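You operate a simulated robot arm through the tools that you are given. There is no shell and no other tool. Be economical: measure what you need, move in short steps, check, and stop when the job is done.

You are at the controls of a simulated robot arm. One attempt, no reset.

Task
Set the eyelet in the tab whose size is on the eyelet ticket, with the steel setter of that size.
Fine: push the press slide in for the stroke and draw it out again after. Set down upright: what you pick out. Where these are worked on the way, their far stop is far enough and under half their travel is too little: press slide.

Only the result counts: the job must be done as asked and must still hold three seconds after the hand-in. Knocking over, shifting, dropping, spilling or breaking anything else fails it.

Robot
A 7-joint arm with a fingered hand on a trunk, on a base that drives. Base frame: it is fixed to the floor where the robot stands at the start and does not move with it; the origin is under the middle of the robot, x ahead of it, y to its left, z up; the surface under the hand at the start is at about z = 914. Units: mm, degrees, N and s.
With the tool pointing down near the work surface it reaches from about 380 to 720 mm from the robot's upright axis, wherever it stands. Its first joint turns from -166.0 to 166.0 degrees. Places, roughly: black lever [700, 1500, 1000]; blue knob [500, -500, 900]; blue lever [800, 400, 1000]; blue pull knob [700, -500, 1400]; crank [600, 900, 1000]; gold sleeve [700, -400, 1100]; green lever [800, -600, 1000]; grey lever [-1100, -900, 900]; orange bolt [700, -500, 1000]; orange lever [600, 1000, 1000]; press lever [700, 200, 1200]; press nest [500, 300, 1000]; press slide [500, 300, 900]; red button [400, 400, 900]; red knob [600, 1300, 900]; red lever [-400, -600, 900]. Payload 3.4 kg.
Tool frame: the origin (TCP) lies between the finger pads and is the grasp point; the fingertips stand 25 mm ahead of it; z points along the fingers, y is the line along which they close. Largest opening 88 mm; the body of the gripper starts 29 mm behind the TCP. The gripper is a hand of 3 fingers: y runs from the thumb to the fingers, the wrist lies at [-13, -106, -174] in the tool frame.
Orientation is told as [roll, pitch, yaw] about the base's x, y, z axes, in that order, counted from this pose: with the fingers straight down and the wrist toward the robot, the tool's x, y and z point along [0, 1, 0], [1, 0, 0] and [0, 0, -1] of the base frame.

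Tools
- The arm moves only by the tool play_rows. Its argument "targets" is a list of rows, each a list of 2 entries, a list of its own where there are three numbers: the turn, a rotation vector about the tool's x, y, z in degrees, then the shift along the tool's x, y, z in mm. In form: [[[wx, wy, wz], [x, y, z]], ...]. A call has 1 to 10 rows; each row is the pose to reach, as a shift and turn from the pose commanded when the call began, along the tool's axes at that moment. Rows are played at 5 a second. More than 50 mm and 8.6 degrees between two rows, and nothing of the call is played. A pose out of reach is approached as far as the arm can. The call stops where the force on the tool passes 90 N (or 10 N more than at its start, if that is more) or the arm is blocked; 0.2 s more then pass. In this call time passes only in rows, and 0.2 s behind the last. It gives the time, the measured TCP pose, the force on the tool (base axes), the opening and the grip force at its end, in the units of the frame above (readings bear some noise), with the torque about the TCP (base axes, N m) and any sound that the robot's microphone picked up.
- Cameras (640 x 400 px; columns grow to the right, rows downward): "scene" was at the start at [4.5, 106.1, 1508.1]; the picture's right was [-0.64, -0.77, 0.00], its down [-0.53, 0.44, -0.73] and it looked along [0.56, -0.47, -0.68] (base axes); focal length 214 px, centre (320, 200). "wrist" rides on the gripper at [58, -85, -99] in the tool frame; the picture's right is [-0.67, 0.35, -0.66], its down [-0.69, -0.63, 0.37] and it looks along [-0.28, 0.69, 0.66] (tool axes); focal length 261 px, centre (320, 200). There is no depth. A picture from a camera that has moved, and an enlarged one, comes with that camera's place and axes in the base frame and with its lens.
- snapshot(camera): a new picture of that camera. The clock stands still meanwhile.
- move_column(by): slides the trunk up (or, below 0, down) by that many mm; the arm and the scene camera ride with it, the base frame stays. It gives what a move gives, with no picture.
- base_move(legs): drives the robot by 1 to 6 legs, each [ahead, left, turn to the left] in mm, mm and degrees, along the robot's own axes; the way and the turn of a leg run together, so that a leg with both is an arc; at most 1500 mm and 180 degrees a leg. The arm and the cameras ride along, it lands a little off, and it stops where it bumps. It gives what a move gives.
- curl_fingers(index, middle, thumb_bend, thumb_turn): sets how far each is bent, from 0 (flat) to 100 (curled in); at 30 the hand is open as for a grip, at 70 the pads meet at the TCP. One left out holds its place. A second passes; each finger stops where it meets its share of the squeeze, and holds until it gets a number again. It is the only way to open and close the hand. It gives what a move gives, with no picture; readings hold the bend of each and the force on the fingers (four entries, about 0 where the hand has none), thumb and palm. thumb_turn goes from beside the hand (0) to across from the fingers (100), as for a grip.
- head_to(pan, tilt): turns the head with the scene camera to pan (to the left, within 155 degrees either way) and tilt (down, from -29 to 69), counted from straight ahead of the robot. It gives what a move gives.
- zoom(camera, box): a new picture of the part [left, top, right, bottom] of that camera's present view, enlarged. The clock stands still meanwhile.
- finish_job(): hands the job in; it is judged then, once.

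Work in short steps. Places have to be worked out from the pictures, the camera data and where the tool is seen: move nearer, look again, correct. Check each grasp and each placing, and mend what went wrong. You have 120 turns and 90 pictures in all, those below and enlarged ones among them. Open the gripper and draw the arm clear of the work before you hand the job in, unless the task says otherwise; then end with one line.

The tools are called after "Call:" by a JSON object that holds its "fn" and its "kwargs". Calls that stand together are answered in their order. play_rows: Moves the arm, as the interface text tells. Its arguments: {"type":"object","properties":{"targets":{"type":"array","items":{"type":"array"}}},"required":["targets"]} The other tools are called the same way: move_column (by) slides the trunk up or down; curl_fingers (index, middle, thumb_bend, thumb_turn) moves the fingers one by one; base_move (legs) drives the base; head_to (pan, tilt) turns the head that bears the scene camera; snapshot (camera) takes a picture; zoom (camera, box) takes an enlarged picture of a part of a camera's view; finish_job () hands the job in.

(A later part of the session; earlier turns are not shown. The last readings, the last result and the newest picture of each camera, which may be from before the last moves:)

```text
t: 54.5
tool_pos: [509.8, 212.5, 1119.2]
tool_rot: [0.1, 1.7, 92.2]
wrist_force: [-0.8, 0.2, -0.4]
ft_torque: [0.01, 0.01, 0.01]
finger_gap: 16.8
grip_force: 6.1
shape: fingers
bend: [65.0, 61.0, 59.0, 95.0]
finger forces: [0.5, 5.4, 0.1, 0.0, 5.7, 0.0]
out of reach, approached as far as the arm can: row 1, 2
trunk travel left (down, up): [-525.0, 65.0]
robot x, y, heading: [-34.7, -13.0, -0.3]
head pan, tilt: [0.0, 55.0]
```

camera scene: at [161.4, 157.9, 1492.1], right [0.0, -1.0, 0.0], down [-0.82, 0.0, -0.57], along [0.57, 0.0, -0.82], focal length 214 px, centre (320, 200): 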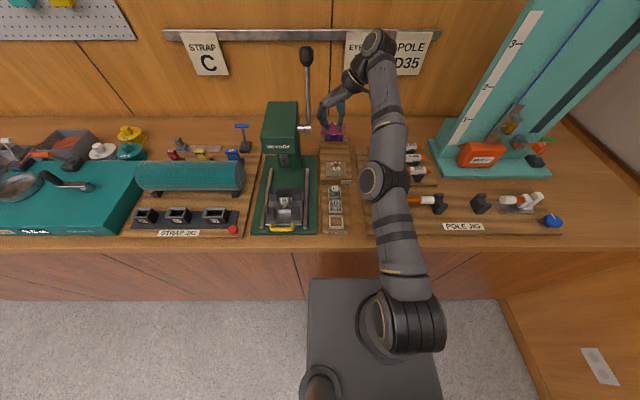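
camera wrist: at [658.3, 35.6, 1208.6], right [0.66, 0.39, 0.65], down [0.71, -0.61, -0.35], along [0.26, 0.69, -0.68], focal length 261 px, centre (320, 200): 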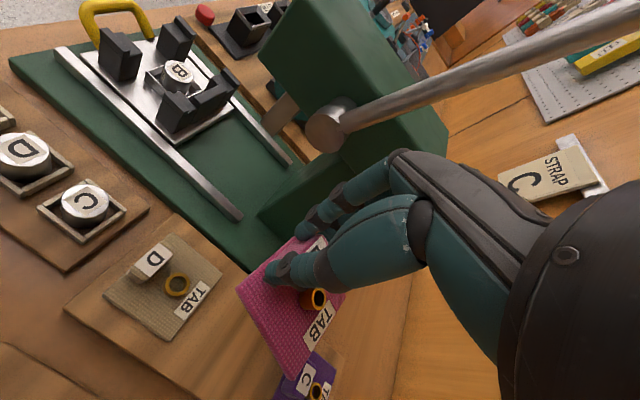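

The elbow seems pushed to the wrong side of straight by the collision. I slide right, away from the press, then command outward and then inward so it can cross back.

Call:
{"fn": "play_rows", "kwargs": {"targets": [[[0, 0, 0], [0, -40, 0]], [[0, 0, 0], [0, -80, 0]], [[0, 0, 0], [0, -110, 0]]]}}

Call:
{"fn": "play_rows", "kwargs": {"targets": [[[0, 0, 0], [-20, 0, -10]], [[0, 0, 0], [-40, 0, -20]], [[0, 0, 0], [0, 0, 0]], [[0, 0, 0], [40, 0, 20]]]}}

```text
t: 55.3
tool_pos: [522.2, 101.9, 1127.5]
tool_rot: [0.1, 1.6, 92.0]
wrist_force: [-0.2, -0.6, -0.6]
ft_torque: [0.0, 0.01, 0.03]
finger_gap: 16.7
grip_force: 5.6
shape: fingers
bend: [65.0, 61.0, 59.0, 95.0]
finger forces: [0.5, 5.4, 0.0, 0.0, 5.5, 0.0]
out of reach, approached as far as the arm can: row 1, 2, 3
trunk travel left (down, up): [-525.0, 65.0]
robot x, y, heading: [-35.0, -14.4, -0.4]
head pan, tilt: [0.0, 55.0]
```

```text
t: 56.3
tool_pos: [482.3, 99.7, 1110.9]
tool_rot: [-0.1, 1.5, 92.0]
wrist_force: [-0.6, -0.6, -0.4]
ft_torque: [-0.02, 0.03, -0.01]
finger_gap: 16.4
grip_force: 6.1
shape: fingers
bend: [65.0, 61.0, 59.0, 95.0]
finger forces: [0.5, 5.6, 0.0, 0.1, 5.6, 0.1]
out of reach, approached as far as the arm can: row 1, 2
trunk travel left (down, up): [-525.0, 65.0]
robot x, y, heading: [-32.1, -19.6, -0.0]
head pan, tilt: [0.0, 55.0]
```

Escaped. I drive ahead 80 mm to a comfortable distance, then carry the tab to above the nest.

Call:
{"fn": "base_move", "kwargs": {"legs": [[70, 0, 0]]}}

Call:
{"fn": "play_rows", "kwargs": {"targets": [[[0, 0, 0], [15, 40, 0]], [[0, 0, 0], [30, 80, 0]], [[0, 0, 0], [40, 120, 10]], [[0, 0, 0], [42, 160, 30]]]}}

Call:
{"fn": "zoom", "kwargs": {"camera": "scene", "box": [250, 130, 350, 212]}}

Call:
{"fn": "zoom", "kwargs": {"camera": "wrist", "box": [60, 80, 420, 400]}}

```text
t: 57.3
tool_pos: [553.9, 100.9, 1108.8]
tool_rot: [0.0, 1.4, 92.1]
wrist_force: [0.5, -0.4, -0.5]
ft_torque: [-0.01, 0.02, -0.01]
finger_gap: 16.3
grip_force: 5.8
shape: fingers
bend: [65.0, 61.0, 59.0, 95.0]
finger forces: [0.4, 5.5, 0.0, 0.0, 5.5, 0.1]
trunk travel left (down, up): [-525.0, 65.0]
robot x, y, heading: [35.6, -10.0, -0.2]
head pan, tilt: [0.0, 55.0]
```

```text
t: 58.3
tool_pos: [506.7, 258.4, 1073.5]
tool_rot: [0.1, 1.6, 92.0]
wrist_force: [1.4, 0.1, 0.4]
ft_torque: [-0.01, 0.06, -0.01]
finger_gap: 16.5
grip_force: 5.2
shape: fingers
bend: [66.0, 61.0, 60.0, 95.0]
finger forces: [0.3, 5.6, 0.1, 0.0, 5.5, 0.0]
trunk travel left (down, up): [-525.0, 65.0]
robot x, y, heading: [36.8, -15.4, -0.1]
head pan, tilt: [0.0, 55.0]
```

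```text
4.88 times, centred on (300, 171) of scene
camera zoom: at [50.0, 143.6, 1492.0], right [0.0, -1.0, 0.0], down [-0.82, 0.0, -0.57], along [0.57, 0.0, -0.82], focal length 1046 px, centre (418, 342)
```

zoom: 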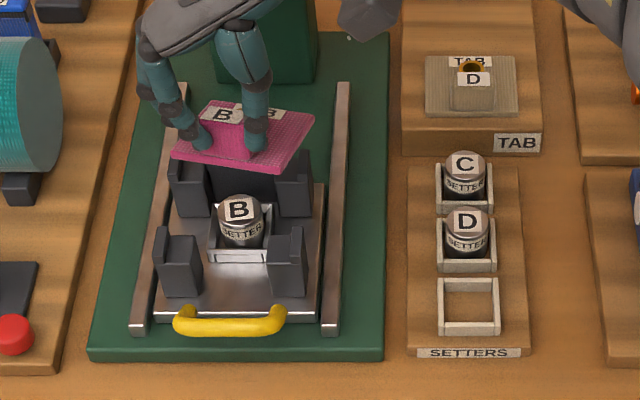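

```text
1.25 times, centred on (240, 240) of wrist
camera zoom: at [450.7, 174.4, 1175.5], right [0.66, 0.39, 0.65], down [0.71, -0.61, -0.35], along [0.26, 0.69, -0.68], focal length 326 px, centre (420, 150)
```

zoom: 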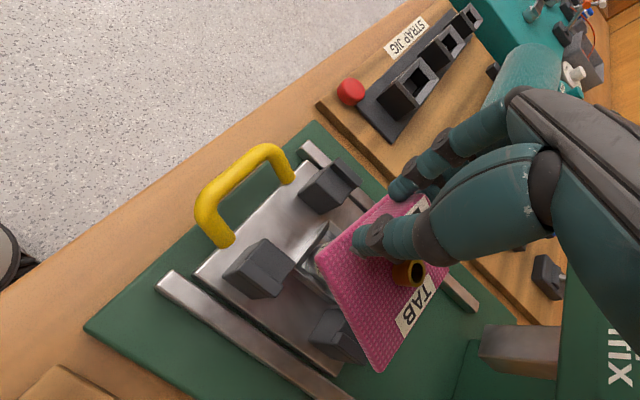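

The tab has slipped to about −15° yaw with the rear drooping slightly. I counter-rotate the hand and look again.

Call:
{"fn": "play_rows", "kwargs": {"targets": [[[0, -2, -7.5], [0, 2, -5]], [[0, -4, -15], [0, 4, -5]]]}}

Call:
{"fn": "zoom", "kwargs": {"camera": "scene", "box": [265, 145, 325, 212]}}

Call:
{"fn": "zoom", "kwargs": {"camera": "wrist", "box": [140, 140, 380, 340]}}

```text
t: 58.9
tool_pos: [506.5, 262.4, 1079.0]
tool_rot: [-3.5, 1.9, 107.2]
wrist_force: [0.1, 0.5, 0.0]
ft_torque: [-0.01, 0.03, 0.03]
finger_gap: 16.4
grip_force: 6.3
shape: fingers
bend: [66.0, 61.0, 60.0, 95.0]
finger forces: [0.4, 5.5, 0.1, 0.1, 5.6, 0.0]
trunk travel left (down, up): [-525.0, 65.0]
robot x, y, heading: [35.3, -15.6, -0.2]
head pan, tilt: [0.0, 55.0]
```

```text
5.97 times, centred on (295, 178) of scene
camera zoom: at [50.0, 143.3, 1492.0], right [0.0, -1.0, 0.0], down [-0.82, 0.0, -0.57], along [0.57, 0.0, -0.82], focal length 1280 px, centre (469, 328)
```

zoom: 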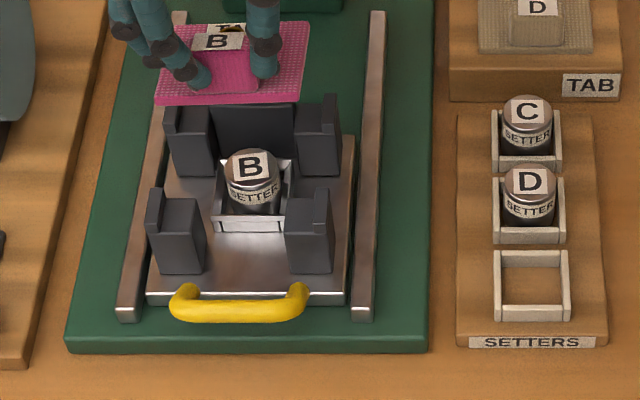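

```text
2.00 times, centred on (260, 240) of wrist
camera zoom: at [468.3, 165.7, 1177.4], right [0.49, 0.54, 0.68], down [0.86, -0.4, -0.3], along [0.11, 0.74, -0.67], focal length 521 px, centre (440, 120)
```

zoom: 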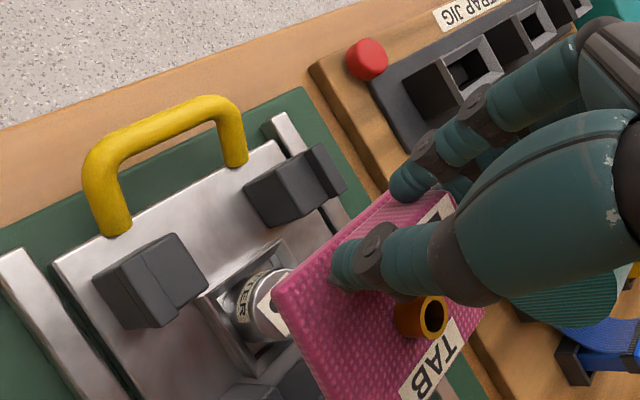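

Yaw is near zero now; the rear still droops ≈6°. I level it with −6° about the tool y, shift by a few mm and lower 28 mm.

Call:
{"fn": "play_rows", "kwargs": {"targets": [[[0, -3, 0], [2, 1, 0]], [[0, -6, 0], [3, 2, 12]], [[0, -6, 0], [3, 2, 28]]]}}

Call:
{"fn": "zoom", "kwargs": {"camera": "scene", "box": [268, 150, 318, 206]}}

```text
t: 59.7
tool_pos: [503.4, 261.8, 1051.9]
tool_rot: [-9.7, 1.9, 107.1]
wrist_force: [-0.5, -0.4, 0.2]
ft_torque: [0.0, 0.01, 0.0]
finger_gap: 16.4
grip_force: 5.4
shape: fingers
bend: [66.0, 61.0, 60.0, 95.0]
finger forces: [0.3, 5.5, 0.0, 0.1, 5.6, 0.0]
trunk travel left (down, up): [-525.0, 65.0]
robot x, y, heading: [37.0, -11.6, -0.1]
head pan, tilt: [0.0, 55.0]
```

```text
7.14 times, centred on (293, 178) of scene
camera zoom: at [49.9, 143.2, 1492.1], right [0.0, -1.0, 0.0], down [-0.82, 0.0, -0.57], along [0.57, 0.0, -0.82], focal length 1532 px, centre (513, 357)
```

zoom: 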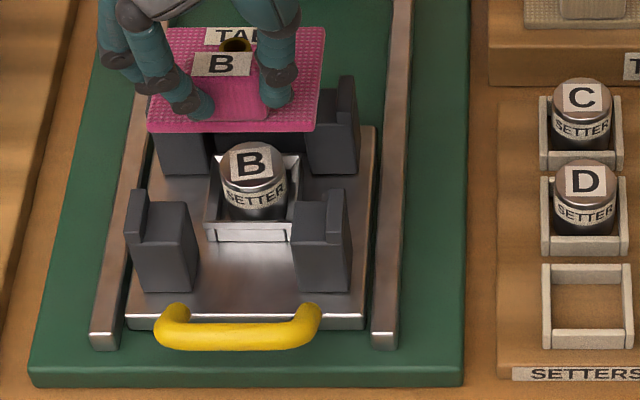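

Nearly level and square. I lower 14 mm more and check against posts.

Call:
{"fn": "play_rows", "kwargs": {"targets": [[[0, -2, -1], [0, 0, 7]], [[0, -2, -1], [0, 0, 14]]]}}

Call:
{"fn": "zoom", "kwargs": {"camera": "scene", "box": [272, 156, 312, 200]}}

Call:
{"fn": "zoom", "kwargs": {"camera": "wrist", "box": [140, 140, 380, 340]}}

```text
t: 60.3
tool_pos: [506.4, 261.7, 1039.1]
tool_rot: [-11.4, 2.2, 108.0]
wrist_force: [-0.1, -0.5, 0.3]
ft_torque: [0.04, 0.02, 0.03]
finger_gap: 16.3
grip_force: 5.5
shape: fingers
bend: [66.0, 61.0, 60.0, 95.0]
finger forces: [0.3, 5.6, 0.0, 0.0, 5.6, 0.0]
trunk travel left (down, up): [-525.0, 65.0]
robot x, y, heading: [35.6, -16.4, -0.3]
head pan, tilt: [0.0, 55.0]
```

```text
9.09 times, centred on (292, 178) of scene
camera zoom: at [49.9, 143.2, 1492.1], right [0.0, -1.0, 0.0], down [-0.82, 0.0, -0.57], along [0.57, 0.0, -0.82], focal length 1950 px, centre (574, 400)
```

zoom: 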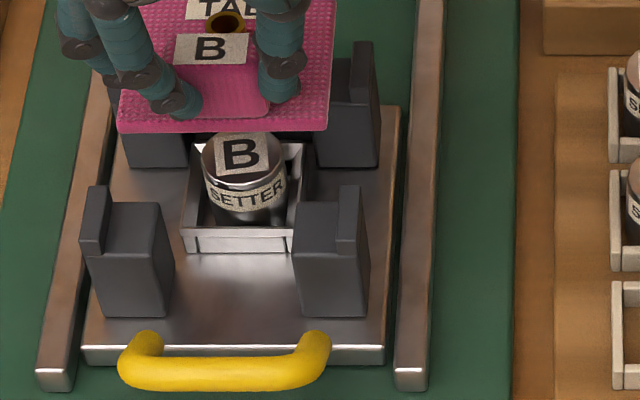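

```text
2.00 times, centred on (260, 240) of wrist
camera zoom: at [458.5, 160.6, 1126.7], right [0.38, 0.52, 0.76], down [0.91, -0.38, -0.2], along [0.18, 0.77, -0.62], focal length 521 px, centre (440, 120)
```

zoom: 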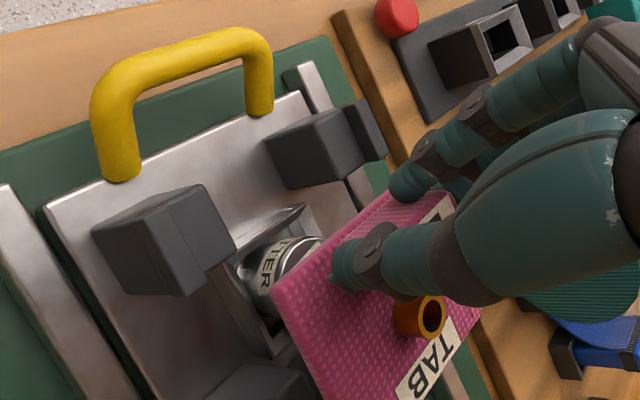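

Triangulation says the eyelet ring is ≈20 mm too far in; nest centre and setter axis are at x≈520, y≈261. I shift 19 mm toward the robot and lower 6 mm.

Call:
{"fn": "play_rows", "kwargs": {"targets": [[[0, 0, 0], [17.7, 5.9, -3.8]], [[0, 0, 0], [18.9, 6.1, 2.1]]]}}

Call:
{"fn": "zoom", "kwargs": {"camera": "scene", "box": [272, 156, 312, 200]}}

Call:
{"fn": "zoom", "kwargs": {"camera": "wrist", "box": [140, 140, 380, 340]}}

```text
t: 60.9
tool_pos: [486.6, 262.6, 1032.1]
tool_rot: [-11.5, 2.2, 108.1]
wrist_force: [0.1, 0.0, 0.0]
ft_torque: [-0.04, -0.02, 0.03]
finger_gap: 16.3
grip_force: 6.3
shape: fingers
bend: [66.0, 61.0, 60.0, 95.0]
finger forces: [0.3, 5.5, 0.0, 0.0, 5.5, 0.1]
trunk travel left (down, up): [-525.0, 65.0]
robot x, y, heading: [35.9, -18.7, -0.1]
head pan, tilt: [0.0, 55.0]
```

```text
9.09 times, centred on (292, 178) of scene
camera zoom: at [49.8, 143.2, 1492.1], right [0.0, -1.0, 0.0], down [-0.82, 0.0, -0.57], along [0.57, 0.0, -0.82], focal length 1950 px, centre (574, 400)
```

zoom: 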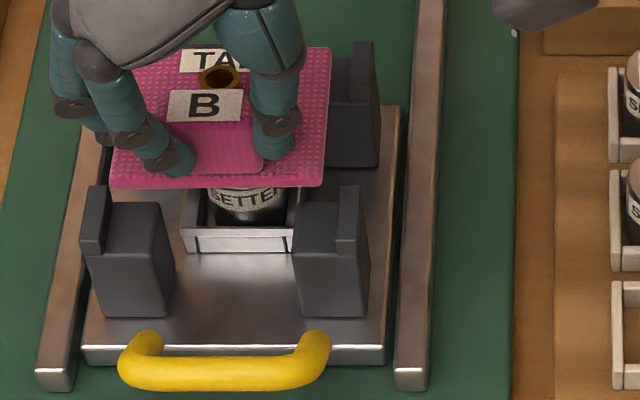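

```text
2.00 times, centred on (260, 240) of wrist
camera zoom: at [438.8, 161.5, 1120.4], right [0.38, 0.52, 0.76], down [0.91, -0.38, -0.2], along [0.18, 0.77, -0.62], focal length 521 px, centre (440, 120)
```

zoom: 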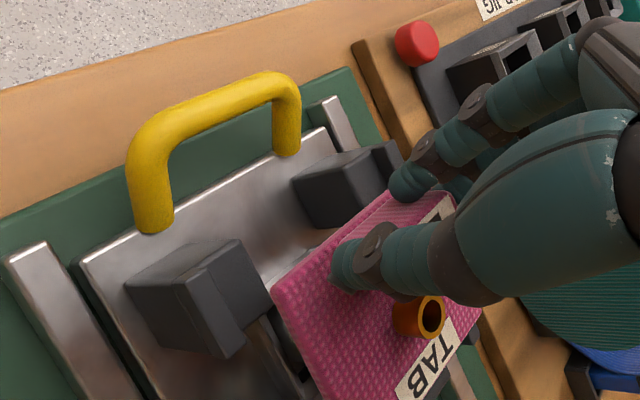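

Plate is level, front edge x≈489, length 61 as expected. I shift 1.5 mm right and lower 12 mm, watching force.

Call:
{"fn": "play_rows", "kwargs": {"targets": [[[0, 0, 0], [1.3, -1.2, 4]], [[0, 0, 0], [2, -1.1, 8]], [[0, 0, 0], [2.8, -1, 11.8]]]}}

Call:
{"fn": "zoom", "kwargs": {"camera": "scene", "box": [272, 156, 312, 200]}}

```text
t: 61.7
tool_pos: [487.2, 260.9, 1020.1]
tool_rot: [-11.5, 2.2, 108.0]
wrist_force: [0.0, 0.0, -0.8]
ft_torque: [0.01, -0.01, -0.01]
finger_gap: 16.2
grip_force: 5.6
shape: fingers
bend: [66.0, 61.0, 60.0, 95.0]
finger forces: [0.2, 5.5, 0.0, 0.0, 5.6, 0.0]
trunk travel left (down, up): [-525.0, 65.0]
robot x, y, heading: [31.3, -17.8, -0.2]
head pan, tilt: [0.0, 55.0]
```

```text
9.09 times, centred on (292, 178) of scene
camera zoom: at [49.8, 143.2, 1492.1], right [0.0, -1.0, 0.0], down [-0.82, 0.0, -0.57], along [0.57, 0.0, -0.82], focal length 1950 px, centre (574, 400)
```

zoom: 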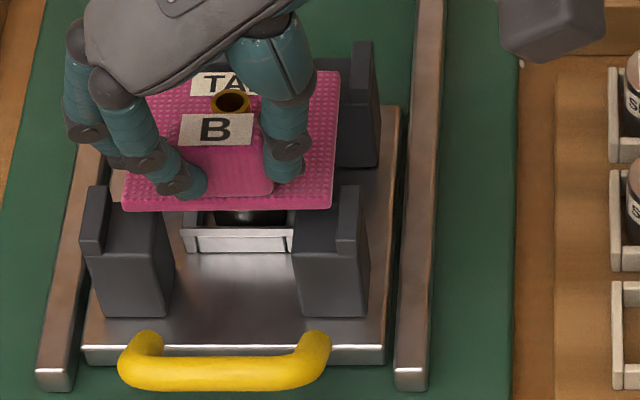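

Very close. I nudge 1 mm left and lower until contact.

Call:
{"fn": "play_rows", "kwargs": {"targets": [[[0, 0, 0], [0.5, 1.1, 4]], [[0, 0, 0], [1.2, 1.2, 7]]]}}

Call:
{"fn": "play_rows", "kwargs": {"targets": [[[0, 0, 0], [0.6, 0, 3]]]}}

```text
t: 62.3
tool_pos: [486.7, 261.7, 1013.7]
tool_rot: [-11.6, 2.3, 108.0]
wrist_force: [-0.7, 0.7, 0.0]
ft_torque: [0.0, 0.0, 0.0]
finger_gap: 16.4
grip_force: 5.2
shape: fingers
bend: [66.0, 61.0, 60.0, 95.0]
finger forces: [0.3, 5.5, 0.0, 0.0, 5.7, 0.0]
trunk travel left (down, up): [-525.0, 65.0]
robot x, y, heading: [37.5, -14.7, 0.1]
head pan, tilt: [0.0, 55.0]
```

```text
t: 62.7
tool_pos: [486.0, 261.4, 1009.6]
tool_rot: [-11.6, 2.2, 108.1]
wrist_force: [0.1, -1.1, 0.1]
ft_torque: [-0.02, -0.01, 0.01]
finger_gap: 16.2
grip_force: 5.7
shape: fingers
bend: [66.0, 61.0, 60.0, 95.0]
finger forces: [0.2, 5.5, 0.0, 0.0, 5.6, 0.1]
trunk travel left (down, up): [-525.0, 65.0]
robot x, y, heading: [32.1, -14.8, -0.3]
head pan, tilt: [0.0, 55.0]
```

No contact yet; continue down in small steps.

Call:
{"fn": "play_rows", "kwargs": {"targets": [[[0, 0, 0], [0.6, 0, 3]]]}}

Call:
{"fn": "play_rows", "kwargs": {"targets": [[[0, 0, 0], [0.4, 0, 2.5]]]}}

Call:
{"fn": "zoom", "kwargs": {"camera": "scene", "box": [272, 156, 312, 200]}}

```text
t: 63.1
tool_pos: [486.6, 261.7, 1009.2]
tool_rot: [-11.6, 2.0, 108.0]
wrist_force: [0.7, -0.1, 6.3]
ft_torque: [-0.01, 0.0, -0.02]
finger_gap: 16.1
grip_force: 6.3
shape: fingers
bend: [66.0, 60.0, 60.0, 96.0]
finger forces: [0.2, 6.4, 0.0, 0.0, 6.3, 0.1]
trunk travel left (down, up): [-525.0, 65.0]
robot x, y, heading: [39.8, -17.2, -0.2]
head pan, tilt: [0.0, 55.0]
```

```text
t: 63.5
tool_pos: [485.6, 261.9, 1005.9]
tool_rot: [-11.6, 2.2, 107.9]
wrist_force: [-0.7, 0.6, 11.7]
ft_torque: [0.02, -0.05, 0.0]
finger_gap: 16.1
grip_force: 7.4
shape: fingers
bend: [66.0, 60.0, 60.0, 96.0]
finger forces: [0.1, 7.3, 0.1, 0.0, 7.2, 0.1]
trunk travel left (down, up): [-525.0, 65.0]
robot x, y, heading: [36.4, -18.2, -0.3]
head pan, tilt: [0.0, 55.0]
```

```text
9.09 times, centred on (292, 178) of scene
camera zoom: at [48.7, 142.6, 1492.3], right [0.0, -1.0, 0.0], down [-0.82, 0.0, -0.57], along [0.57, 0.0, -0.82], focal length 1950 px, centre (574, 400)
```

zoom: 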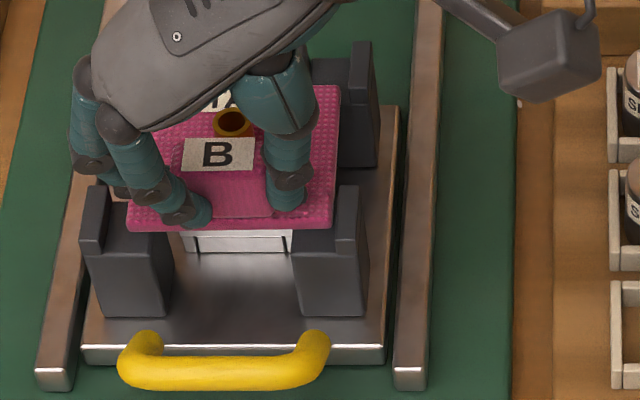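

Contact at 12 N; the plate lies between the side lips but slightly right. I ease up 1 mm, shift 1.7 mm left, and open.

Call:
{"fn": "play_rows", "kwargs": {"targets": [[[0, 0, 0], [-0.7, 1.6, -1.2]]]}}

Call:
{"fn": "curl_fingers", "kwargs": {"index": 52, "middle": 52, "thumb_bend": 52}}

Call:
{"fn": "curl_fingers", "kwargs": {"index": 45, "middle": 45, "thumb_bend": 45}}

Call:
{"fn": "play_rows", "kwargs": {"targets": [[[0, 0, 0], [0, 0, -20]], [[0, 0, 0], [0, 0, -45]], [[0, 0, 0], [0, 0, -75]]]}}

Call:
{"fn": "zoom", "kwargs": {"camera": "scene", "box": [262, 140, 322, 206]}}

```text
t: 63.9
tool_pos: [486.0, 261.6, 1005.4]
tool_rot: [-11.5, 2.2, 108.0]
wrist_force: [-0.1, -2.5, 9.1]
ft_torque: [-0.08, -0.04, -0.03]
finger_gap: 16.3
grip_force: 6.7
shape: fingers
bend: [66.0, 60.0, 60.0, 96.0]
finger forces: [0.2, 5.5, 0.1, 0.0, 8.0, 0.0]
trunk travel left (down, up): [-525.0, 65.0]
robot x, y, heading: [35.6, -18.5, -0.2]
head pan, tilt: [0.0, 55.0]
```

```text
t: 64.9
tool_pos: [487.1, 263.0, 1006.4]
tool_rot: [-11.4, 2.3, 107.9]
wrist_force: [1.4, -0.1, 0.0]
ft_torque: [0.0, 0.0, -0.01]
finger_gap: 36.8
grip_force: 0.1
shape: fingers
bend: [52.0, 52.0, 52.0, 97.0]
finger forces: [0.1, 0.1, 0.0, 0.0, 0.1, 0.0]
trunk travel left (down, up): [-525.0, 65.0]
robot x, y, heading: [34.3, -16.1, -0.2]
head pan, tilt: [0.0, 55.0]
```

```text
t: 65.9
tool_pos: [486.2, 263.2, 1005.6]
tool_rot: [-11.7, 2.2, 108.0]
wrist_force: [-0.7, 0.5, 0.9]
ft_torque: [0.0, -0.03, 0.01]
finger_gap: 52.0
grip_force: 0.0
shape: fingers
bend: [45.0, 45.0, 45.0, 97.0]
finger forces: [0.0, 0.0, 0.0, 0.0, 0.0, 0.0]
trunk travel left (down, up): [-525.0, 65.0]
robot x, y, heading: [36.4, -11.8, -0.3]
head pan, tilt: [0.0, 55.0]
```

```text
t: 66.7
tool_pos: [471.0, 260.3, 1079.9]
tool_rot: [-11.5, 2.2, 108.0]
wrist_force: [0.1, 0.8, 0.1]
ft_torque: [0.0, 0.05, 0.0]
finger_gap: 52.1
grip_force: 0.0
shape: fingers
bend: [45.0, 45.0, 45.0, 97.0]
finger forces: [0.0, 0.1, 0.0, 0.1, 0.0, 0.1]
trunk travel left (down, up): [-525.0, 65.0]
robot x, y, heading: [37.1, -13.5, -0.1]
head pan, tilt: [0.0, 55.0]
```

```text
6.06 times, centred on (292, 173) of scene
camera zoom: at [49.6, 143.2, 1492.0], right [0.0, -1.0, 0.0], down [-0.82, 0.0, -0.57], along [0.57, 0.0, -0.82], focal length 1300 px, centre (490, 364)
```

zoom: 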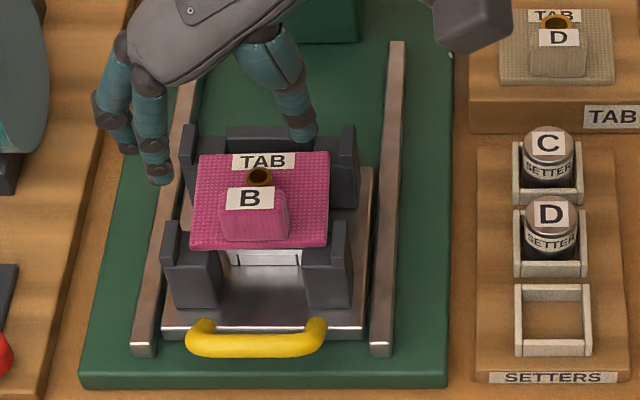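

Tab B sits level on the posts over the setter. Now I straighten the hand and yaw it back to 0 so it can grip the slide's handle.

Call:
{"fn": "play_rows", "kwargs": {"targets": [[[-1.1, 5.7, 0], [0, 0, -15]], [[-2.2, 11.5, 0], [0, 0, -30]]]}}

Call:
{"fn": "play_rows", "kwargs": {"targets": [[[0, 0, 8.4], [3, 0, 0]], [[0, 0, 16.8], [6, 0, 0]], [[0, 0, 25.2], [9, 0, 0]], [[0, 0, 33.6], [12, 0, 0]], [[0, 0, 42], [15, 0, 0]], [[0, 0, 50.4], [18, 0, 0]], [[0, 0, 58.8], [20, 0, 0]], [[0, 0, 67.2], [20, 0, 0]], [[0, 0, 75.6], [20, 0, 0]], [[0, 0, 84], [20, 0, 0]]]}}

Call:
{"fn": "play_rows", "kwargs": {"targets": [[[0, 0, 8], [0, 0, 0]], [[0, 0, 16], [0, 0, 0]], [[0, 0, 24], [0, 0, 0]]]}}

Call:
{"fn": "zoom", "kwargs": {"camera": "scene", "box": [262, 165, 322, 221]}}

```text
t: 67.3
tool_pos: [466.3, 259.7, 1108.8]
tool_rot: [0.1, 0.1, 108.4]
wrist_force: [0.2, 0.7, -0.1]
ft_torque: [0.01, -0.02, 0.01]
finger_gap: 51.9
grip_force: 0.1
shape: fingers
bend: [45.0, 45.0, 45.0, 97.0]
finger forces: [0.0, 0.1, 0.1, 0.1, 0.0, 0.1]
trunk travel left (down, up): [-525.0, 65.0]
robot x, y, heading: [38.6, -14.1, -0.3]
head pan, tilt: [0.0, 55.0]
```

```text
t: 69.5
tool_pos: [447.8, 253.6, 1108.8]
tool_rot: [0.0, -0.1, 24.2]
wrist_force: [0.7, -0.5, 0.2]
ft_torque: [0.0, -0.01, 0.04]
finger_gap: 51.8
grip_force: 0.0
shape: fingers
bend: [45.0, 45.0, 45.0, 97.0]
finger forces: [0.0, 0.0, 0.0, 0.0, 0.0, 0.1]
trunk travel left (down, up): [-525.0, 65.0]
robot x, y, heading: [35.3, -13.4, 0.2]
head pan, tilt: [0.0, 55.0]
```

```text
t: 70.3
tool_pos: [445.9, 253.4, 1109.4]
tool_rot: [-0.1, 0.0, 0.2]
wrist_force: [-0.5, -0.1, -0.8]
ft_torque: [-0.01, 0.02, 0.02]
finger_gap: 52.1
grip_force: 0.0
shape: fingers
bend: [45.0, 45.0, 45.0, 97.0]
finger forces: [0.1, 0.0, 0.1, 0.1, 0.0, 0.0]
trunk travel left (down, up): [-525.0, 65.0]
robot x, y, heading: [34.4, -18.0, -0.4]
head pan, tilt: [0.0, 55.0]
```

```text
7.14 times, centred on (292, 193) of scene
camera zoom: at [49.9, 143.3, 1492.0], right [0.0, -1.0, 0.0], down [-0.82, 0.0, -0.57], along [0.57, 0.0, -0.82], focal length 1532 px, centre (520, 250)
```

zoom: 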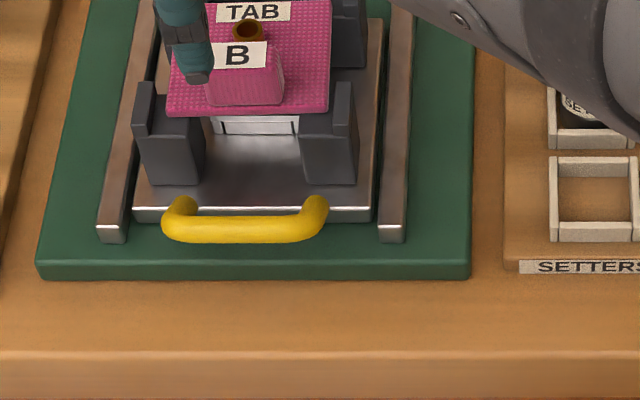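

Handle bar is at ≈(440, 264, 942). I close the fingers and bring them down in front of the bar for the push.

Call:
{"fn": "curl_fingers", "kwargs": {"index": 70, "middle": 70, "thumb_bend": 70}}

Call:
{"fn": "play_rows", "kwargs": {"targets": [[[0, 0, 0], [10, -34, 0]], [[0, 0, 0], [10, -34, 45]], [[0, 0, 0], [10, -34, 90]], [[0, 0, 0], [10, -34, 130]], [[0, 0, 0], [10, -34, 153]]]}}

Call:
{"fn": "zoom", "kwargs": {"camera": "scene", "box": [262, 165, 322, 221]}}

```text
t: 71.3
tool_pos: [447.2, 255.0, 1109.2]
tool_rot: [0.1, 0.0, 0.3]
wrist_force: [0.3, -0.1, -0.4]
ft_torque: [0.01, -0.03, 0.01]
finger_gap: 0.0
grip_force: 0.1
shape: fingers
bend: [70.0, 70.0, 70.0, 97.0]
finger forces: [0.1, 0.1, 0.0, 0.1, 0.1, 0.0]
trunk travel left (down, up): [-525.0, 65.0]
robot x, y, heading: [38.0, -14.8, -0.3]
head pan, tilt: [0.0, 55.0]
```

```text
t: 72.5
tool_pos: [415.2, 264.3, 955.5]
tool_rot: [0.0, 0.1, 0.2]
wrist_force: [0.2, 0.9, 1.1]
ft_torque: [-0.02, 0.03, 0.0]
finger_gap: 0.2
grip_force: 0.0
shape: fingers
bend: [70.0, 70.0, 70.0, 97.0]
finger forces: [0.1, 0.0, 0.1, 0.1, 0.0, 0.1]
trunk travel left (down, up): [-525.0, 65.0]
robot x, y, heading: [35.1, -15.8, -0.1]
head pan, tilt: [0.0, 55.0]
```

```text
7.14 times, centred on (292, 193) of scene
camera zoom: at [50.5, 143.5, 1492.0], right [0.0, -1.0, 0.0], down [-0.82, 0.0, -0.57], along [0.57, 0.0, -0.82], focal length 1532 px, centre (520, 250)
```

zoom: 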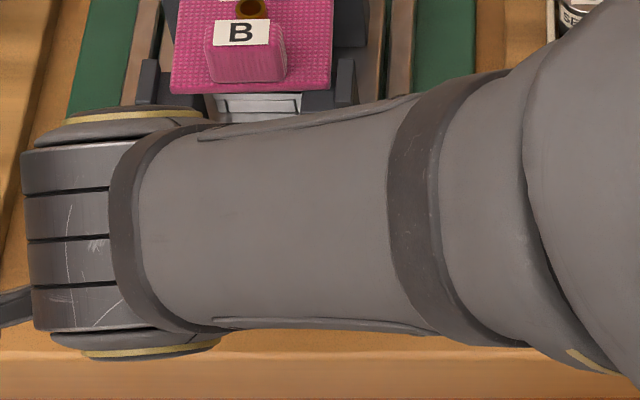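

The slide has already moved in ~11 mm by contact, tab riding along steadily. I push on gently.

Call:
{"fn": "play_rows", "kwargs": {"targets": [[[0, 0, 0], [0, 7, 0]], [[0, 0, 0], [0, 14, 0]], [[0, 0, 0], [0, 21, 0]], [[0, 0, 0], [0, 28, 0]], [[0, 0, 0], [0, 35, 0]], [[0, 0, 0], [0, 42, 0]], [[0, 0, 0], [0, 49, 0]], [[0, 0, 0], [0, 56, 0]], [[0, 0, 0], [0, 63, 0]], [[0, 0, 0], [0, 70, 0]]]}}

Call:
{"fn": "zoom", "kwargs": {"camera": "scene", "box": [252, 120, 332, 206]}}

```text
t: 74.7
tool_pos: [482.7, 263.0, 955.3]
tool_rot: [0.0, 0.1, 0.3]
wrist_force: [-0.6, -0.9, 1.0]
ft_torque: [0.03, 0.0, -0.02]
finger_gap: 0.1
grip_force: 0.0
shape: fingers
bend: [70.0, 70.0, 70.0, 97.0]
finger forces: [0.0, 0.7, 0.0, 0.0, 0.0, 0.0]
trunk travel left (down, up): [-525.0, 65.0]
robot x, y, heading: [33.2, -16.7, -0.1]
head pan, tilt: [0.0, 55.0]
```

```text
4.65 times, centred on (292, 163) of scene
camera zoom: at [49.8, 143.2, 1492.0], right [0.0, -1.0, 0.0], down [-0.82, 0.0, -0.57], along [0.57, 0.0, -0.82], focal length 998 px, centre (450, 372)
```

zoom: 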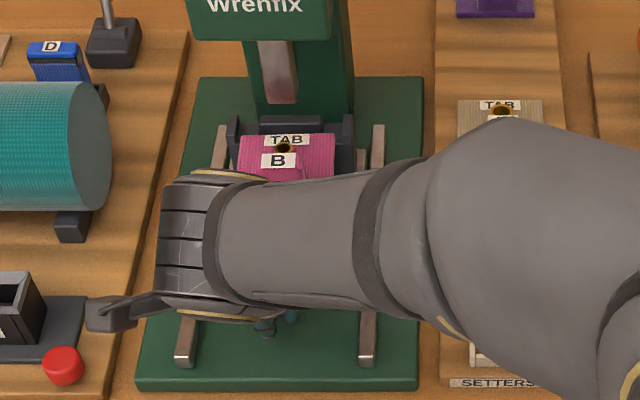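

Pushing goes freely. Continue until the far stop shows in the force.

Call:
{"fn": "play_rows", "kwargs": {"targets": [[[0, 0, 0], [0, 6, 0]], [[0, 0, 0], [0, 12, 0]], [[0, 0, 0], [0, 18, 0]], [[0, 0, 0], [0, 24, 0]], [[0, 0, 0], [0, 30, 0]], [[0, 0, 0], [0, 36, 0]]]}}

```text
t: 76.1
tool_pos: [518.0, 263.6, 956.3]
tool_rot: [-0.1, 0.0, 0.3]
wrist_force: [-9.1, -0.9, 2.9]
ft_torque: [-0.02, -0.05, -0.1]
finger_gap: 0.1
grip_force: 4.3
shape: fingers
bend: [70.0, 71.0, 70.0, 97.0]
finger forces: [0.0, 8.7, 0.1, 0.1, 0.0, 0.0]
trunk travel left (down, up): [-525.0, 65.0]
robot x, y, heading: [37.4, -16.0, -0.0]
head pan, tilt: [0.0, 55.0]
```

Force is rising to 9 N, near the stop. I push a few mm more.

Call:
{"fn": "play_rows", "kwargs": {"targets": [[[0, 0, 0], [0, 4, 0]], [[0, 0, 0], [0, 7, 0]]]}}

```text
t: 76.7
tool_pos: [524.2, 265.0, 956.3]
tool_rot: [0.0, -0.1, 0.3]
wrist_force: [-16.7, -0.6, 5.4]
ft_torque: [-0.06, -0.07, -0.14]
finger_gap: 0.0
grip_force: 8.9
shape: fingers
bend: [70.0, 71.0, 70.0, 97.0]
finger forces: [1.8, 14.9, 0.0, 0.1, 0.0, 0.1]
trunk travel left (down, up): [-525.0, 65.0]
robot x, y, heading: [37.8, -14.4, -0.4]
head pan, tilt: [0.0, 55.0]
```

Force builds steadily: it's on the far stop. One more small press, then I back off and rise away.

Call:
{"fn": "play_rows", "kwargs": {"targets": [[[0, 0, 0], [0, 5, 0]]]}}

Call:
{"fn": "play_rows", "kwargs": {"targets": [[[0, 0, 0], [0, -12, 0]], [[0, 0, 0], [0, -40, 0]], [[0, 0, 0], [0, -75, -5]], [[0, 0, 0], [0, -105, -35]], [[0, 0, 0], [0, -110, -75]], [[0, 0, 0], [-40, -110, -105]], [[0, 0, 0], [-85, -110, -120]], [[0, 0, 0], [-130, -105, -120]]]}}

Call:
{"fn": "zoom", "kwargs": {"camera": "scene", "box": [250, 40, 350, 206]}}

```text
t: 77.1
tool_pos: [526.0, 264.8, 957.6]
tool_rot: [0.1, 0.0, 0.2]
wrist_force: [-23.1, -3.1, 8.9]
ft_torque: [-0.07, -0.08, -0.13]
finger_gap: 0.0
grip_force: 12.2
shape: fingers
bend: [70.0, 71.0, 68.0, 97.0]
finger forces: [8.8, 15.7, 0.0, 0.1, 0.1, 0.0]
trunk travel left (down, up): [-525.0, 65.0]
robot x, y, heading: [34.8, -15.4, 0.2]
head pan, tilt: [0.0, 55.0]
```

```text
t: 78.9
tool_pos: [427.5, 134.4, 1074.6]
tool_rot: [-0.1, 0.1, 0.2]
wrist_force: [0.8, 0.0, 0.3]
ft_torque: [-0.01, 0.01, 0.01]
finger_gap: 0.0
grip_force: 0.0
shape: fingers
bend: [70.0, 70.0, 70.0, 97.0]
finger forces: [0.0, 0.0, 0.0, 0.0, 0.1, 0.0]
trunk travel left (down, up): [-525.0, 65.0]
robot x, y, heading: [36.6, -18.4, 0.2]
head pan, tilt: [0.0, 55.0]
```

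```text
2.41 times, centred on (300, 123) of scene
camera zoom: at [49.6, 143.0, 1492.1], right [0.0, -1.0, 0.0], down [-0.82, 0.0, -0.57], along [0.57, 0.0, -0.82], focal length 517 px, centre (368, 386)
```

zoom: 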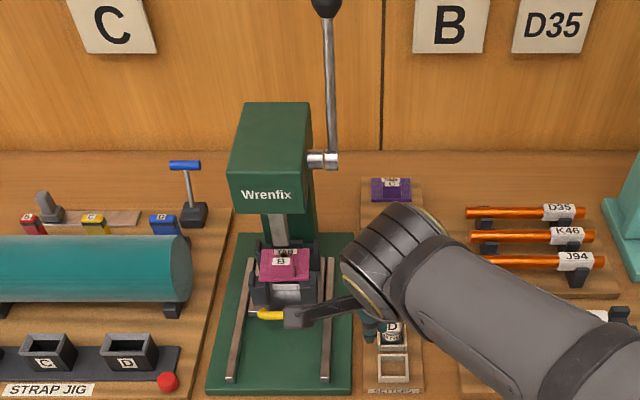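

Slide is fully in with the tab under the ram. Lever: pivot ≈(673,186,1112), shaft leaning back to the knob ≈(722,188,1265). I turn the hand so the fingers point left (+y), to straddle the shaft from the right.

Call:
{"fn": "curl_fingers", "kwargs": {"index": 44, "middle": 44, "thumb_bend": 44}}

Call:
{"fn": "play_rows", "kwargs": {"targets": [[[0, 8.5, 0], [-3, 10, -20]], [[0, 17, 0], [-6, 20, -40]], [[0, 25.5, 0], [-9, 30, -60]], [[0, 34, 0], [-12, 40, -80]], [[0, 42.5, 0], [-15, 50, -100]], [[0, 51, 0], [-18, 60, -115]], [[0, 59.5, 0], [-21, 75, -125]], [[0, 68, 0], [-24, 90, -135]], [[0, 76.5, 0], [-27, 105, -140]], [[0, 85, 0], [-30, 120, -145]]]}}

```text
t: 79.9
tool_pos: [427.6, 136.1, 1075.2]
tool_rot: [0.0, 0.0, 0.3]
wrist_force: [-1.2, -1.1, 0.4]
ft_torque: [0.0, 0.0, 0.02]
finger_gap: 54.3
grip_force: 0.1
shape: fingers
bend: [44.0, 44.0, 44.0, 97.0]
finger forces: [0.0, 0.0, 0.0, 0.0, 0.0, 0.0]
trunk travel left (down, up): [-525.0, 65.0]
robot x, y, heading: [37.3, -20.6, -0.1]
head pan, tilt: [0.0, 55.0]
```

```text
t: 82.1
tool_pos: [548.2, 103.7, 1220.0]
tool_rot: [85.1, 0.0, 0.2]
wrist_force: [-1.1, -0.4, -0.1]
ft_torque: [-0.01, -0.01, 0.01]
finger_gap: 54.5
grip_force: 0.1
shape: fingers
bend: [44.0, 44.0, 44.0, 97.0]
finger forces: [0.0, 0.1, 0.0, 0.0, 0.1, 0.0]
trunk travel left (down, up): [-525.0, 65.0]
robot x, y, heading: [36.0, -14.4, -0.1]
head pan, tilt: [0.0, 55.0]
```

Works. I finish the turn and move forward beside the lever, staying 80 mm to its right.

Call:
{"fn": "play_rows", "kwargs": {"targets": [[[0, 5, 0], [0, 40, 0]], [[0, 5, 0], [0, 80, 0]], [[0, 5, 0], [0, 120, 0]], [[0, 5, 0], [0, 158, 0]]]}}

Call:
{"fn": "zoom", "kwargs": {"camera": "scene", "box": [260, 40, 380, 140]}}

```text
t: 83.1
tool_pos: [705.1, 103.8, 1219.6]
tool_rot: [90.1, 0.1, 0.3]
wrist_force: [-0.2, -0.2, -0.6]
ft_torque: [0.01, 0.0, 0.01]
finger_gap: 54.2
grip_force: 0.0
shape: fingers
bend: [44.0, 44.0, 44.0, 97.0]
finger forces: [0.0, 0.0, 0.1, 0.0, 0.0, 0.0]
trunk travel left (down, up): [-525.0, 65.0]
robot x, y, heading: [37.6, -14.7, 0.1]
head pan, tilt: [0.0, 55.0]
```

```text
4.00 times, centred on (320, 90) of scene
camera zoom: at [50.5, 143.1, 1492.1], right [0.0, -1.0, 0.0], down [-0.82, 0.0, -0.57], along [0.57, 0.0, -0.82], focal length 858 px, centre (320, 640)
```

zoom: 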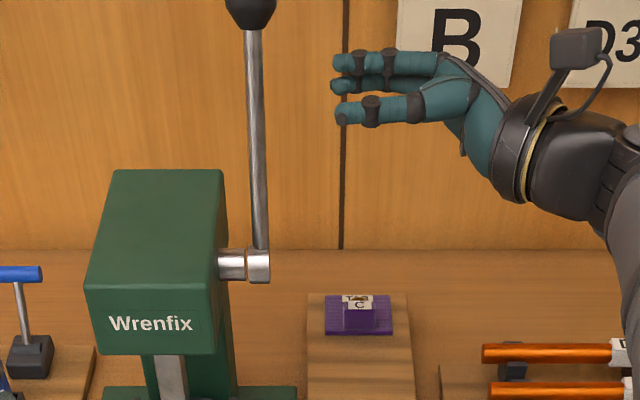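

Fingers are level with the shaft, thumb in front. I slide left so they straddle it.

Call:
{"fn": "play_rows", "kwargs": {"targets": [[[0, 0, 0], [0, 0, 25]], [[0, 0, 0], [0, 0, 45]], [[0, 0, 0], [0, 0, 60]], [[0, 0, 0], [0, 0, 75]]]}}

Call:
{"fn": "curl_fingers", "kwargs": {"index": 60, "middle": 60, "thumb_bend": 60}}

Call:
{"fn": "zoom", "kwargs": {"camera": "scene", "box": [260, 40, 380, 140]}}

```text
t: 84.1
tool_pos: [704.6, 179.7, 1220.1]
tool_rot: [90.0, 0.1, 0.2]
wrist_force: [1.2, -0.7, -1.0]
ft_torque: [-0.01, -0.04, 0.01]
finger_gap: 54.3
grip_force: 0.0
shape: fingers
bend: [44.0, 44.0, 44.0, 97.0]
finger forces: [0.0, 0.1, 0.0, 0.0, 0.0, 0.1]
trunk travel left (down, up): [-525.0, 65.0]
robot x, y, heading: [36.3, -13.3, -0.2]
head pan, tilt: [0.0, 55.0]
```

```text
t: 85.1
tool_pos: [703.6, 179.7, 1219.9]
tool_rot: [90.0, 0.0, 0.2]
wrist_force: [0.1, 0.4, -0.4]
ft_torque: [0.0, 0.02, -0.01]
finger_gap: 20.5
grip_force: 0.0
shape: fingers
bend: [60.0, 60.0, 60.0, 97.0]
finger forces: [0.0, 0.0, 0.1, 0.0, 0.0, 0.0]
trunk travel left (down, up): [-525.0, 65.0]
robot x, y, heading: [34.3, -15.9, -0.2]
head pan, tilt: [0.0, 55.0]
```

```text
4.00 times, centred on (320, 90) of scene
camera zoom: at [49.8, 143.2, 1492.1], right [0.0, -1.0, 0.0], down [-0.82, 0.0, -0.57], along [0.57, 0.0, -0.82], focal length 858 px, centre (320, 640)
```

zoom: 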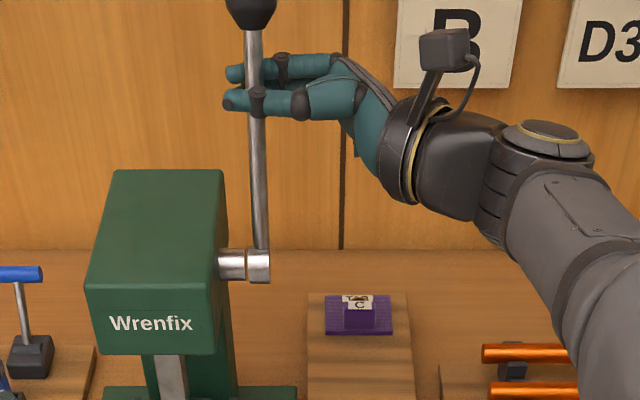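

The shaft is between thumb and fingers. I pull the lever forward along its arc, turning the hand with it.

Call:
{"fn": "play_rows", "kwargs": {"targets": [[[0, 0, -6], [2.6, -11.4, 0]], [[0, 0, -12], [4.1, -23.1, 0]], [[0, 0, -18], [4.3, -34.8, 0]], [[0, 0, -24], [3.2, -46.5, 0]], [[0, 0, -30], [1.0, -58, 0]]]}}

```text
t: 86.3
tool_pos: [647.4, 179.5, 1220.7]
tool_rot: [90.0, -30.1, 0.2]
wrist_force: [1.9, -0.7, -0.4]
ft_torque: [-0.03, 0.04, -0.03]
finger_gap: 22.4
grip_force: 1.2
shape: fingers
bend: [58.0, 60.0, 60.0, 97.0]
finger forces: [2.5, 0.0, 0.0, 0.1, 0.0, 0.0]
trunk travel left (down, up): [-525.0, 65.0]
robot x, y, heading: [39.5, -18.8, -0.1]
head pan, tilt: [0.0, 55.0]
```

Lever follows with little force. The same arc pattern applies in the rotated tool frame; I continue.

Call:
{"fn": "play_rows", "kwargs": {"targets": [[[0, 0, -6], [2.6, -11.4, 0]], [[0, 0, -12], [4.1, -23.1, 0]], [[0, 0, -18], [4.3, -34.8, 0]], [[0, 0, -24], [3.2, -46.5, 0]], [[0, 0, -30], [1.0, -58, 0]]]}}

```text
t: 87.5
tool_pos: [596.0, 180.1, 1193.5]
tool_rot: [90.0, -60.2, 0.2]
wrist_force: [5.0, 0.2, 1.7]
ft_torque: [0.03, 0.06, -0.04]
finger_gap: 23.4
grip_force: 1.9
shape: fingers
bend: [57.0, 60.0, 60.0, 97.0]
finger forces: [4.3, 0.1, 0.1, 0.1, 0.0, 0.0]
trunk travel left (down, up): [-525.0, 65.0]
robot x, y, heading: [37.2, -13.0, -0.1]
head pan, tilt: [0.0, 55.0]
```

Force rising slowly (5 N). Continue 18° and check.

Call:
{"fn": "play_rows", "kwargs": {"targets": [[[0, 0, -6], [2.6, -11.4, 0]], [[0, 0, -12], [4.1, -23.1, 0]], [[0, 0, -18], [4.3, -34.8, 0]]]}}

```text
t: 88.3
tool_pos: [575.9, 179.7, 1164.3]
tool_rot: [90.2, -78.0, 0.0]
wrist_force: [7.1, -0.5, 5.9]
ft_torque: [0.04, 0.14, -0.04]
finger_gap: 27.9
grip_force: 4.3
shape: fingers
bend: [52.0, 60.0, 60.0, 97.0]
finger forces: [9.4, 0.0, 0.1, 0.1, 0.0, 0.0]
trunk travel left (down, up): [-525.0, 65.0]
robot x, y, heading: [38.0, -12.6, -0.3]
head pan, tilt: [0.0, 55.0]
```

Index is being bent back; I look to judge the lever and ram state.

Call:
{"fn": "zoom", "kwargs": {"camera": "scene", "box": [240, 60, 360, 200]}}

```text
2.86 times, centred on (300, 130) of scene
camera zoom: at [50.7, 143.0, 1492.2], right [0.0, -1.0, 0.0], down [-0.82, 0.0, -0.57], along [0.57, 0.0, -0.82], focal length 613 px, centre (377, 400)
```

zoom: 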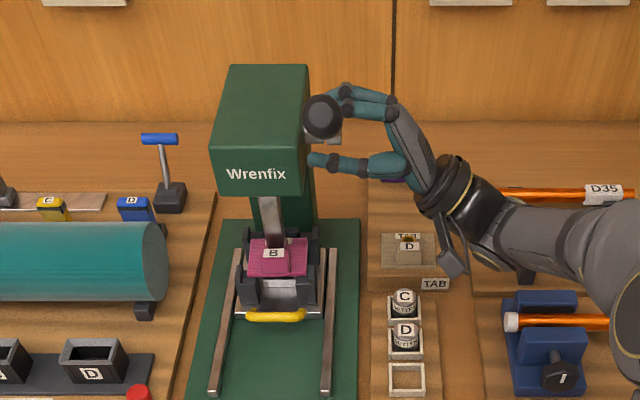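

The ram has come down onto the tab and the lever is at about −57°. I curl the fingers firmer and continue the arc without further turning, so both fingers bear on the shaft.

Call:
{"fn": "curl_fingers", "kwargs": {"index": 70, "middle": 70, "thumb_bend": 64}}

Call:
{"fn": "play_rows", "kwargs": {"targets": [[[0, 0, 0], [2.7, -11.4, 0]], [[0, 0, 0], [4.1, -23, 0]]]}}

```text
t: 89.3
tool_pos: [574.8, 179.2, 1164.9]
tool_rot: [90.2, -78.0, 0.0]
wrist_force: [10.8, 1.9, 16.0]
ft_torque: [0.08, 0.24, -0.07]
finger_gap: 22.1
grip_force: 9.3
shape: fingers
bend: [53.0, 68.0, 64.0, 97.0]
finger forces: [16.9, 2.5, 0.0, 0.1, 0.1, 0.1]
trunk travel left (down, up): [-525.0, 65.0]
robot x, y, heading: [36.0, -15.9, -0.2]
head pan, tilt: [0.0, 55.0]
```

```text
t: 89.9
tool_pos: [570.2, 178.8, 1148.7]
tool_rot: [92.6, -78.2, -2.7]
wrist_force: [34.5, 11.0, 54.8]
ft_torque: [-0.05, 0.8, -0.17]
finger_gap: 43.7
grip_force: 29.8
shape: fingers
bend: [31.0, 53.0, 64.0, 97.0]
finger forces: [37.5, 21.9, 0.1, 0.1, 0.0, 0.0]
trunk travel left (down, up): [-525.0, 65.0]
robot x, y, heading: [37.5, -14.0, -0.4]
head pan, tilt: [0.0, 55.0]
```

Force jumps to 65 N, so the lever seems to be at its bottom. I press a touch more to confirm the stroke.

Call:
{"fn": "play_rows", "kwargs": {"targets": [[[0, 0, 0], [1, -5, 0]], [[0, 0, 0], [1, -5, 0]]]}}

```text
t: 90.5
tool_pos: [567.7, 178.2, 1143.5]
tool_rot: [92.9, -78.2, -3.1]
wrist_force: [39.0, 13.8, 67.0]
ft_torque: [-0.2, 0.97, -0.12]
finger_gap: 48.6
grip_force: 34.3
shape: fingers
bend: [28.0, 48.0, 64.0, 97.0]
finger forces: [40.3, 27.9, 0.0, 0.1, 0.0, 0.0]
trunk travel left (down, up): [-525.0, 65.0]
robot x, y, heading: [38.3, -15.7, -0.2]
head pan, tilt: [0.0, 55.0]
```

The lever is firmly on its bottom stop. I unload and then raise the lever back along the reverse arc.

Call:
{"fn": "play_rows", "kwargs": {"targets": [[[0, 0, 0], [-2, 14, 0]], [[0, 0, 0], [-5, 28, 0]]]}}

Call:
{"fn": "curl_fingers", "kwargs": {"index": 60, "middle": 60, "thumb_bend": 60}}

```text
t: 91.1
tool_pos: [575.4, 178.1, 1162.7]
tool_rot: [89.7, -77.8, 0.6]
wrist_force: [11.4, 1.9, 16.5]
ft_torque: [0.15, 0.26, -0.03]
finger_gap: 25.3
grip_force: 10.7
shape: fingers
bend: [49.0, 66.0, 64.0, 97.0]
finger forces: [16.5, 4.8, 0.1, 0.1, 0.0, 0.0]
trunk travel left (down, up): [-525.0, 65.0]
robot x, y, heading: [39.3, -17.1, -0.2]
head pan, tilt: [0.0, 55.0]
```

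```text
t: 92.1
tool_pos: [575.2, 177.8, 1164.9]
tool_rot: [90.1, -77.8, 0.2]
wrist_force: [6.9, -2.3, 5.6]
ft_torque: [0.11, 0.2, -0.07]
finger_gap: 28.4
grip_force: 4.0
shape: fingers
bend: [51.0, 60.0, 60.0, 97.0]
finger forces: [8.9, 0.0, 0.0, 0.0, 0.1, 0.0]
trunk travel left (down, up): [-525.0, 65.0]
robot x, y, heading: [34.8, -16.7, -0.5]
head pan, tilt: [0.0, 55.0]
```

Now raise the lever through the reverse arc (30° at a time).

Call:
{"fn": "play_rows", "kwargs": {"targets": [[[0, 0, 6], [-3.8, 11.1, 0]], [[0, 0, 12], [-8.8, 21.7, 0]], [[0, 0, 18], [-14.8, 31.8, 0]], [[0, 0, 24], [-21.9, 41.1, 0]], [[0, 0, 30], [-29.9, 49.7, 0]]]}}

Call:
{"fn": "play_rows", "kwargs": {"targets": [[[0, 0, 6], [-3.8, 11.1, 0]], [[0, 0, 12], [-8.8, 21.7, 0]], [[0, 0, 18], [-14.8, 31.8, 0]], [[0, 0, 24], [-21.9, 41.1, 0]], [[0, 0, 30], [-29.9, 49.7, 0]]]}}

Call:
{"fn": "play_rows", "kwargs": {"targets": [[[0, 0, 6], [-3.8, 11.1, 0]], [[0, 0, 12], [-8.8, 21.7, 0]], [[0, 0, 18], [-14.8, 31.8, 0]]]}}

```text
t: 93.3
tool_pos: [614.7, 178.3, 1207.5]
tool_rot: [89.9, -47.9, 0.2]
wrist_force: [2.0, 0.7, 1.1]
ft_torque: [0.01, 0.06, -0.01]
finger_gap: 22.7
grip_force: 1.1
shape: fingers
bend: [57.0, 60.0, 60.0, 97.0]
finger forces: [2.6, 0.0, 0.0, 0.0, 0.0, 0.0]
trunk travel left (down, up): [-525.0, 65.0]
robot x, y, heading: [35.9, -14.3, -0.0]
head pan, tilt: [0.0, 55.0]
```

```text
t: 94.5
tool_pos: [670.2, 180.9, 1223.8]
tool_rot: [90.0, -17.9, 0.2]
wrist_force: [2.0, -0.6, 0.2]
ft_torque: [0.04, -0.01, -0.02]
finger_gap: 22.0
grip_force: 1.6
shape: fingers
bend: [58.0, 60.0, 60.0, 97.0]
finger forces: [2.2, 0.0, 0.0, 0.0, 0.1, 0.1]
trunk travel left (down, up): [-525.0, 65.0]
robot x, y, heading: [37.0, -14.8, -0.2]
head pan, tilt: [0.0, 55.0]
```

```text
t: 95.3
tool_pos: [704.7, 179.6, 1219.8]
tool_rot: [90.0, 0.1, 0.3]
wrist_force: [0.1, 0.8, -0.7]
ft_torque: [0.0, 0.0, 0.01]
finger_gap: 19.5
grip_force: 0.1
shape: fingers
bend: [60.0, 60.0, 60.0, 97.0]
finger forces: [0.0, 0.0, 0.0, 0.0, 0.0, 0.1]
trunk travel left (down, up): [-525.0, 65.0]
robot x, y, heading: [39.1, -14.2, -0.0]
head pan, tilt: [0.0, 55.0]
```

The lever sprang back up with the hand. I open, withdraw right, and turn the hand back to fingers-down.

Call:
{"fn": "curl_fingers", "kwargs": {"index": 44, "middle": 44, "thumb_bend": 44}}

Call:
{"fn": "play_rows", "kwargs": {"targets": [[[0, 0, 0], [0, 0, -30]], [[0, 0, 0], [0, 0, -60]], [[0, 0, 0], [0, 0, -80]], [[0, 0, 0], [0, -40, -80]], [[0, 0, 0], [0, -80, -80]], [[0, 0, 0], [0, -120, -80]], [[0, 0, 0], [0, -158, -80]]]}}

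Call:
{"fn": "play_rows", "kwargs": {"targets": [[[0, -8.5, 0], [0, -15, 0]], [[0, -17, 0], [0, -30, 0]], [[0, -25.5, 0], [0, -45, 0]], [[0, -34, 0], [0, -60, 0]], [[0, -42.5, 0], [0, -75, 0]], [[0, -51, 0], [-15, -85, 0]], [[0, -59.5, 0], [-30, -95, 10]], [[0, -68, 0], [-45, -100, 20]], [[0, -76.5, 0], [-65, -105, 30]], [[0, -85, 0], [-85, -110, 40]]]}}

```text
t: 96.3
tool_pos: [705.5, 179.5, 1219.3]
tool_rot: [90.0, -0.1, 0.3]
wrist_force: [0.5, -0.3, 0.5]
ft_torque: [0.01, -0.02, -0.02]
finger_gap: 54.4
grip_force: 0.1
shape: fingers
bend: [44.0, 44.0, 44.0, 97.0]
finger forces: [0.0, 0.0, 0.0, 0.0, 0.0, 0.0]
trunk travel left (down, up): [-525.0, 65.0]
robot x, y, heading: [38.4, -14.9, -0.0]
head pan, tilt: [0.0, 55.0]
```

```text
t: 97.9
tool_pos: [546.9, 102.0, 1219.8]
tool_rot: [90.0, 0.1, 0.3]
wrist_force: [-0.1, -1.1, 0.3]
ft_torque: [0.0, -0.03, -0.04]
finger_gap: 54.3
grip_force: 0.0
shape: fingers
bend: [44.0, 44.0, 44.0, 97.0]
finger forces: [0.0, 0.0, 0.0, 0.0, 0.0, 0.1]
trunk travel left (down, up): [-525.0, 65.0]
robot x, y, heading: [37.0, -18.3, -0.4]
head pan, tilt: [0.0, 55.0]
```

```text
t: 100.1
tool_pos: [436.4, 139.3, 1134.0]
tool_rot: [4.9, -0.1, 0.2]
wrist_force: [0.7, -0.3, -0.1]
ft_torque: [-0.03, -0.01, -0.02]
finger_gap: 54.2
grip_force: 0.0
shape: fingers
bend: [44.0, 44.0, 44.0, 97.0]
finger forces: [0.0, 0.0, 0.1, 0.0, 0.1, 0.0]
trunk travel left (down, up): [-525.0, 65.0]
robot x, y, heading: [37.8, -19.6, -0.1]
head pan, tilt: [0.0, 55.0]
```

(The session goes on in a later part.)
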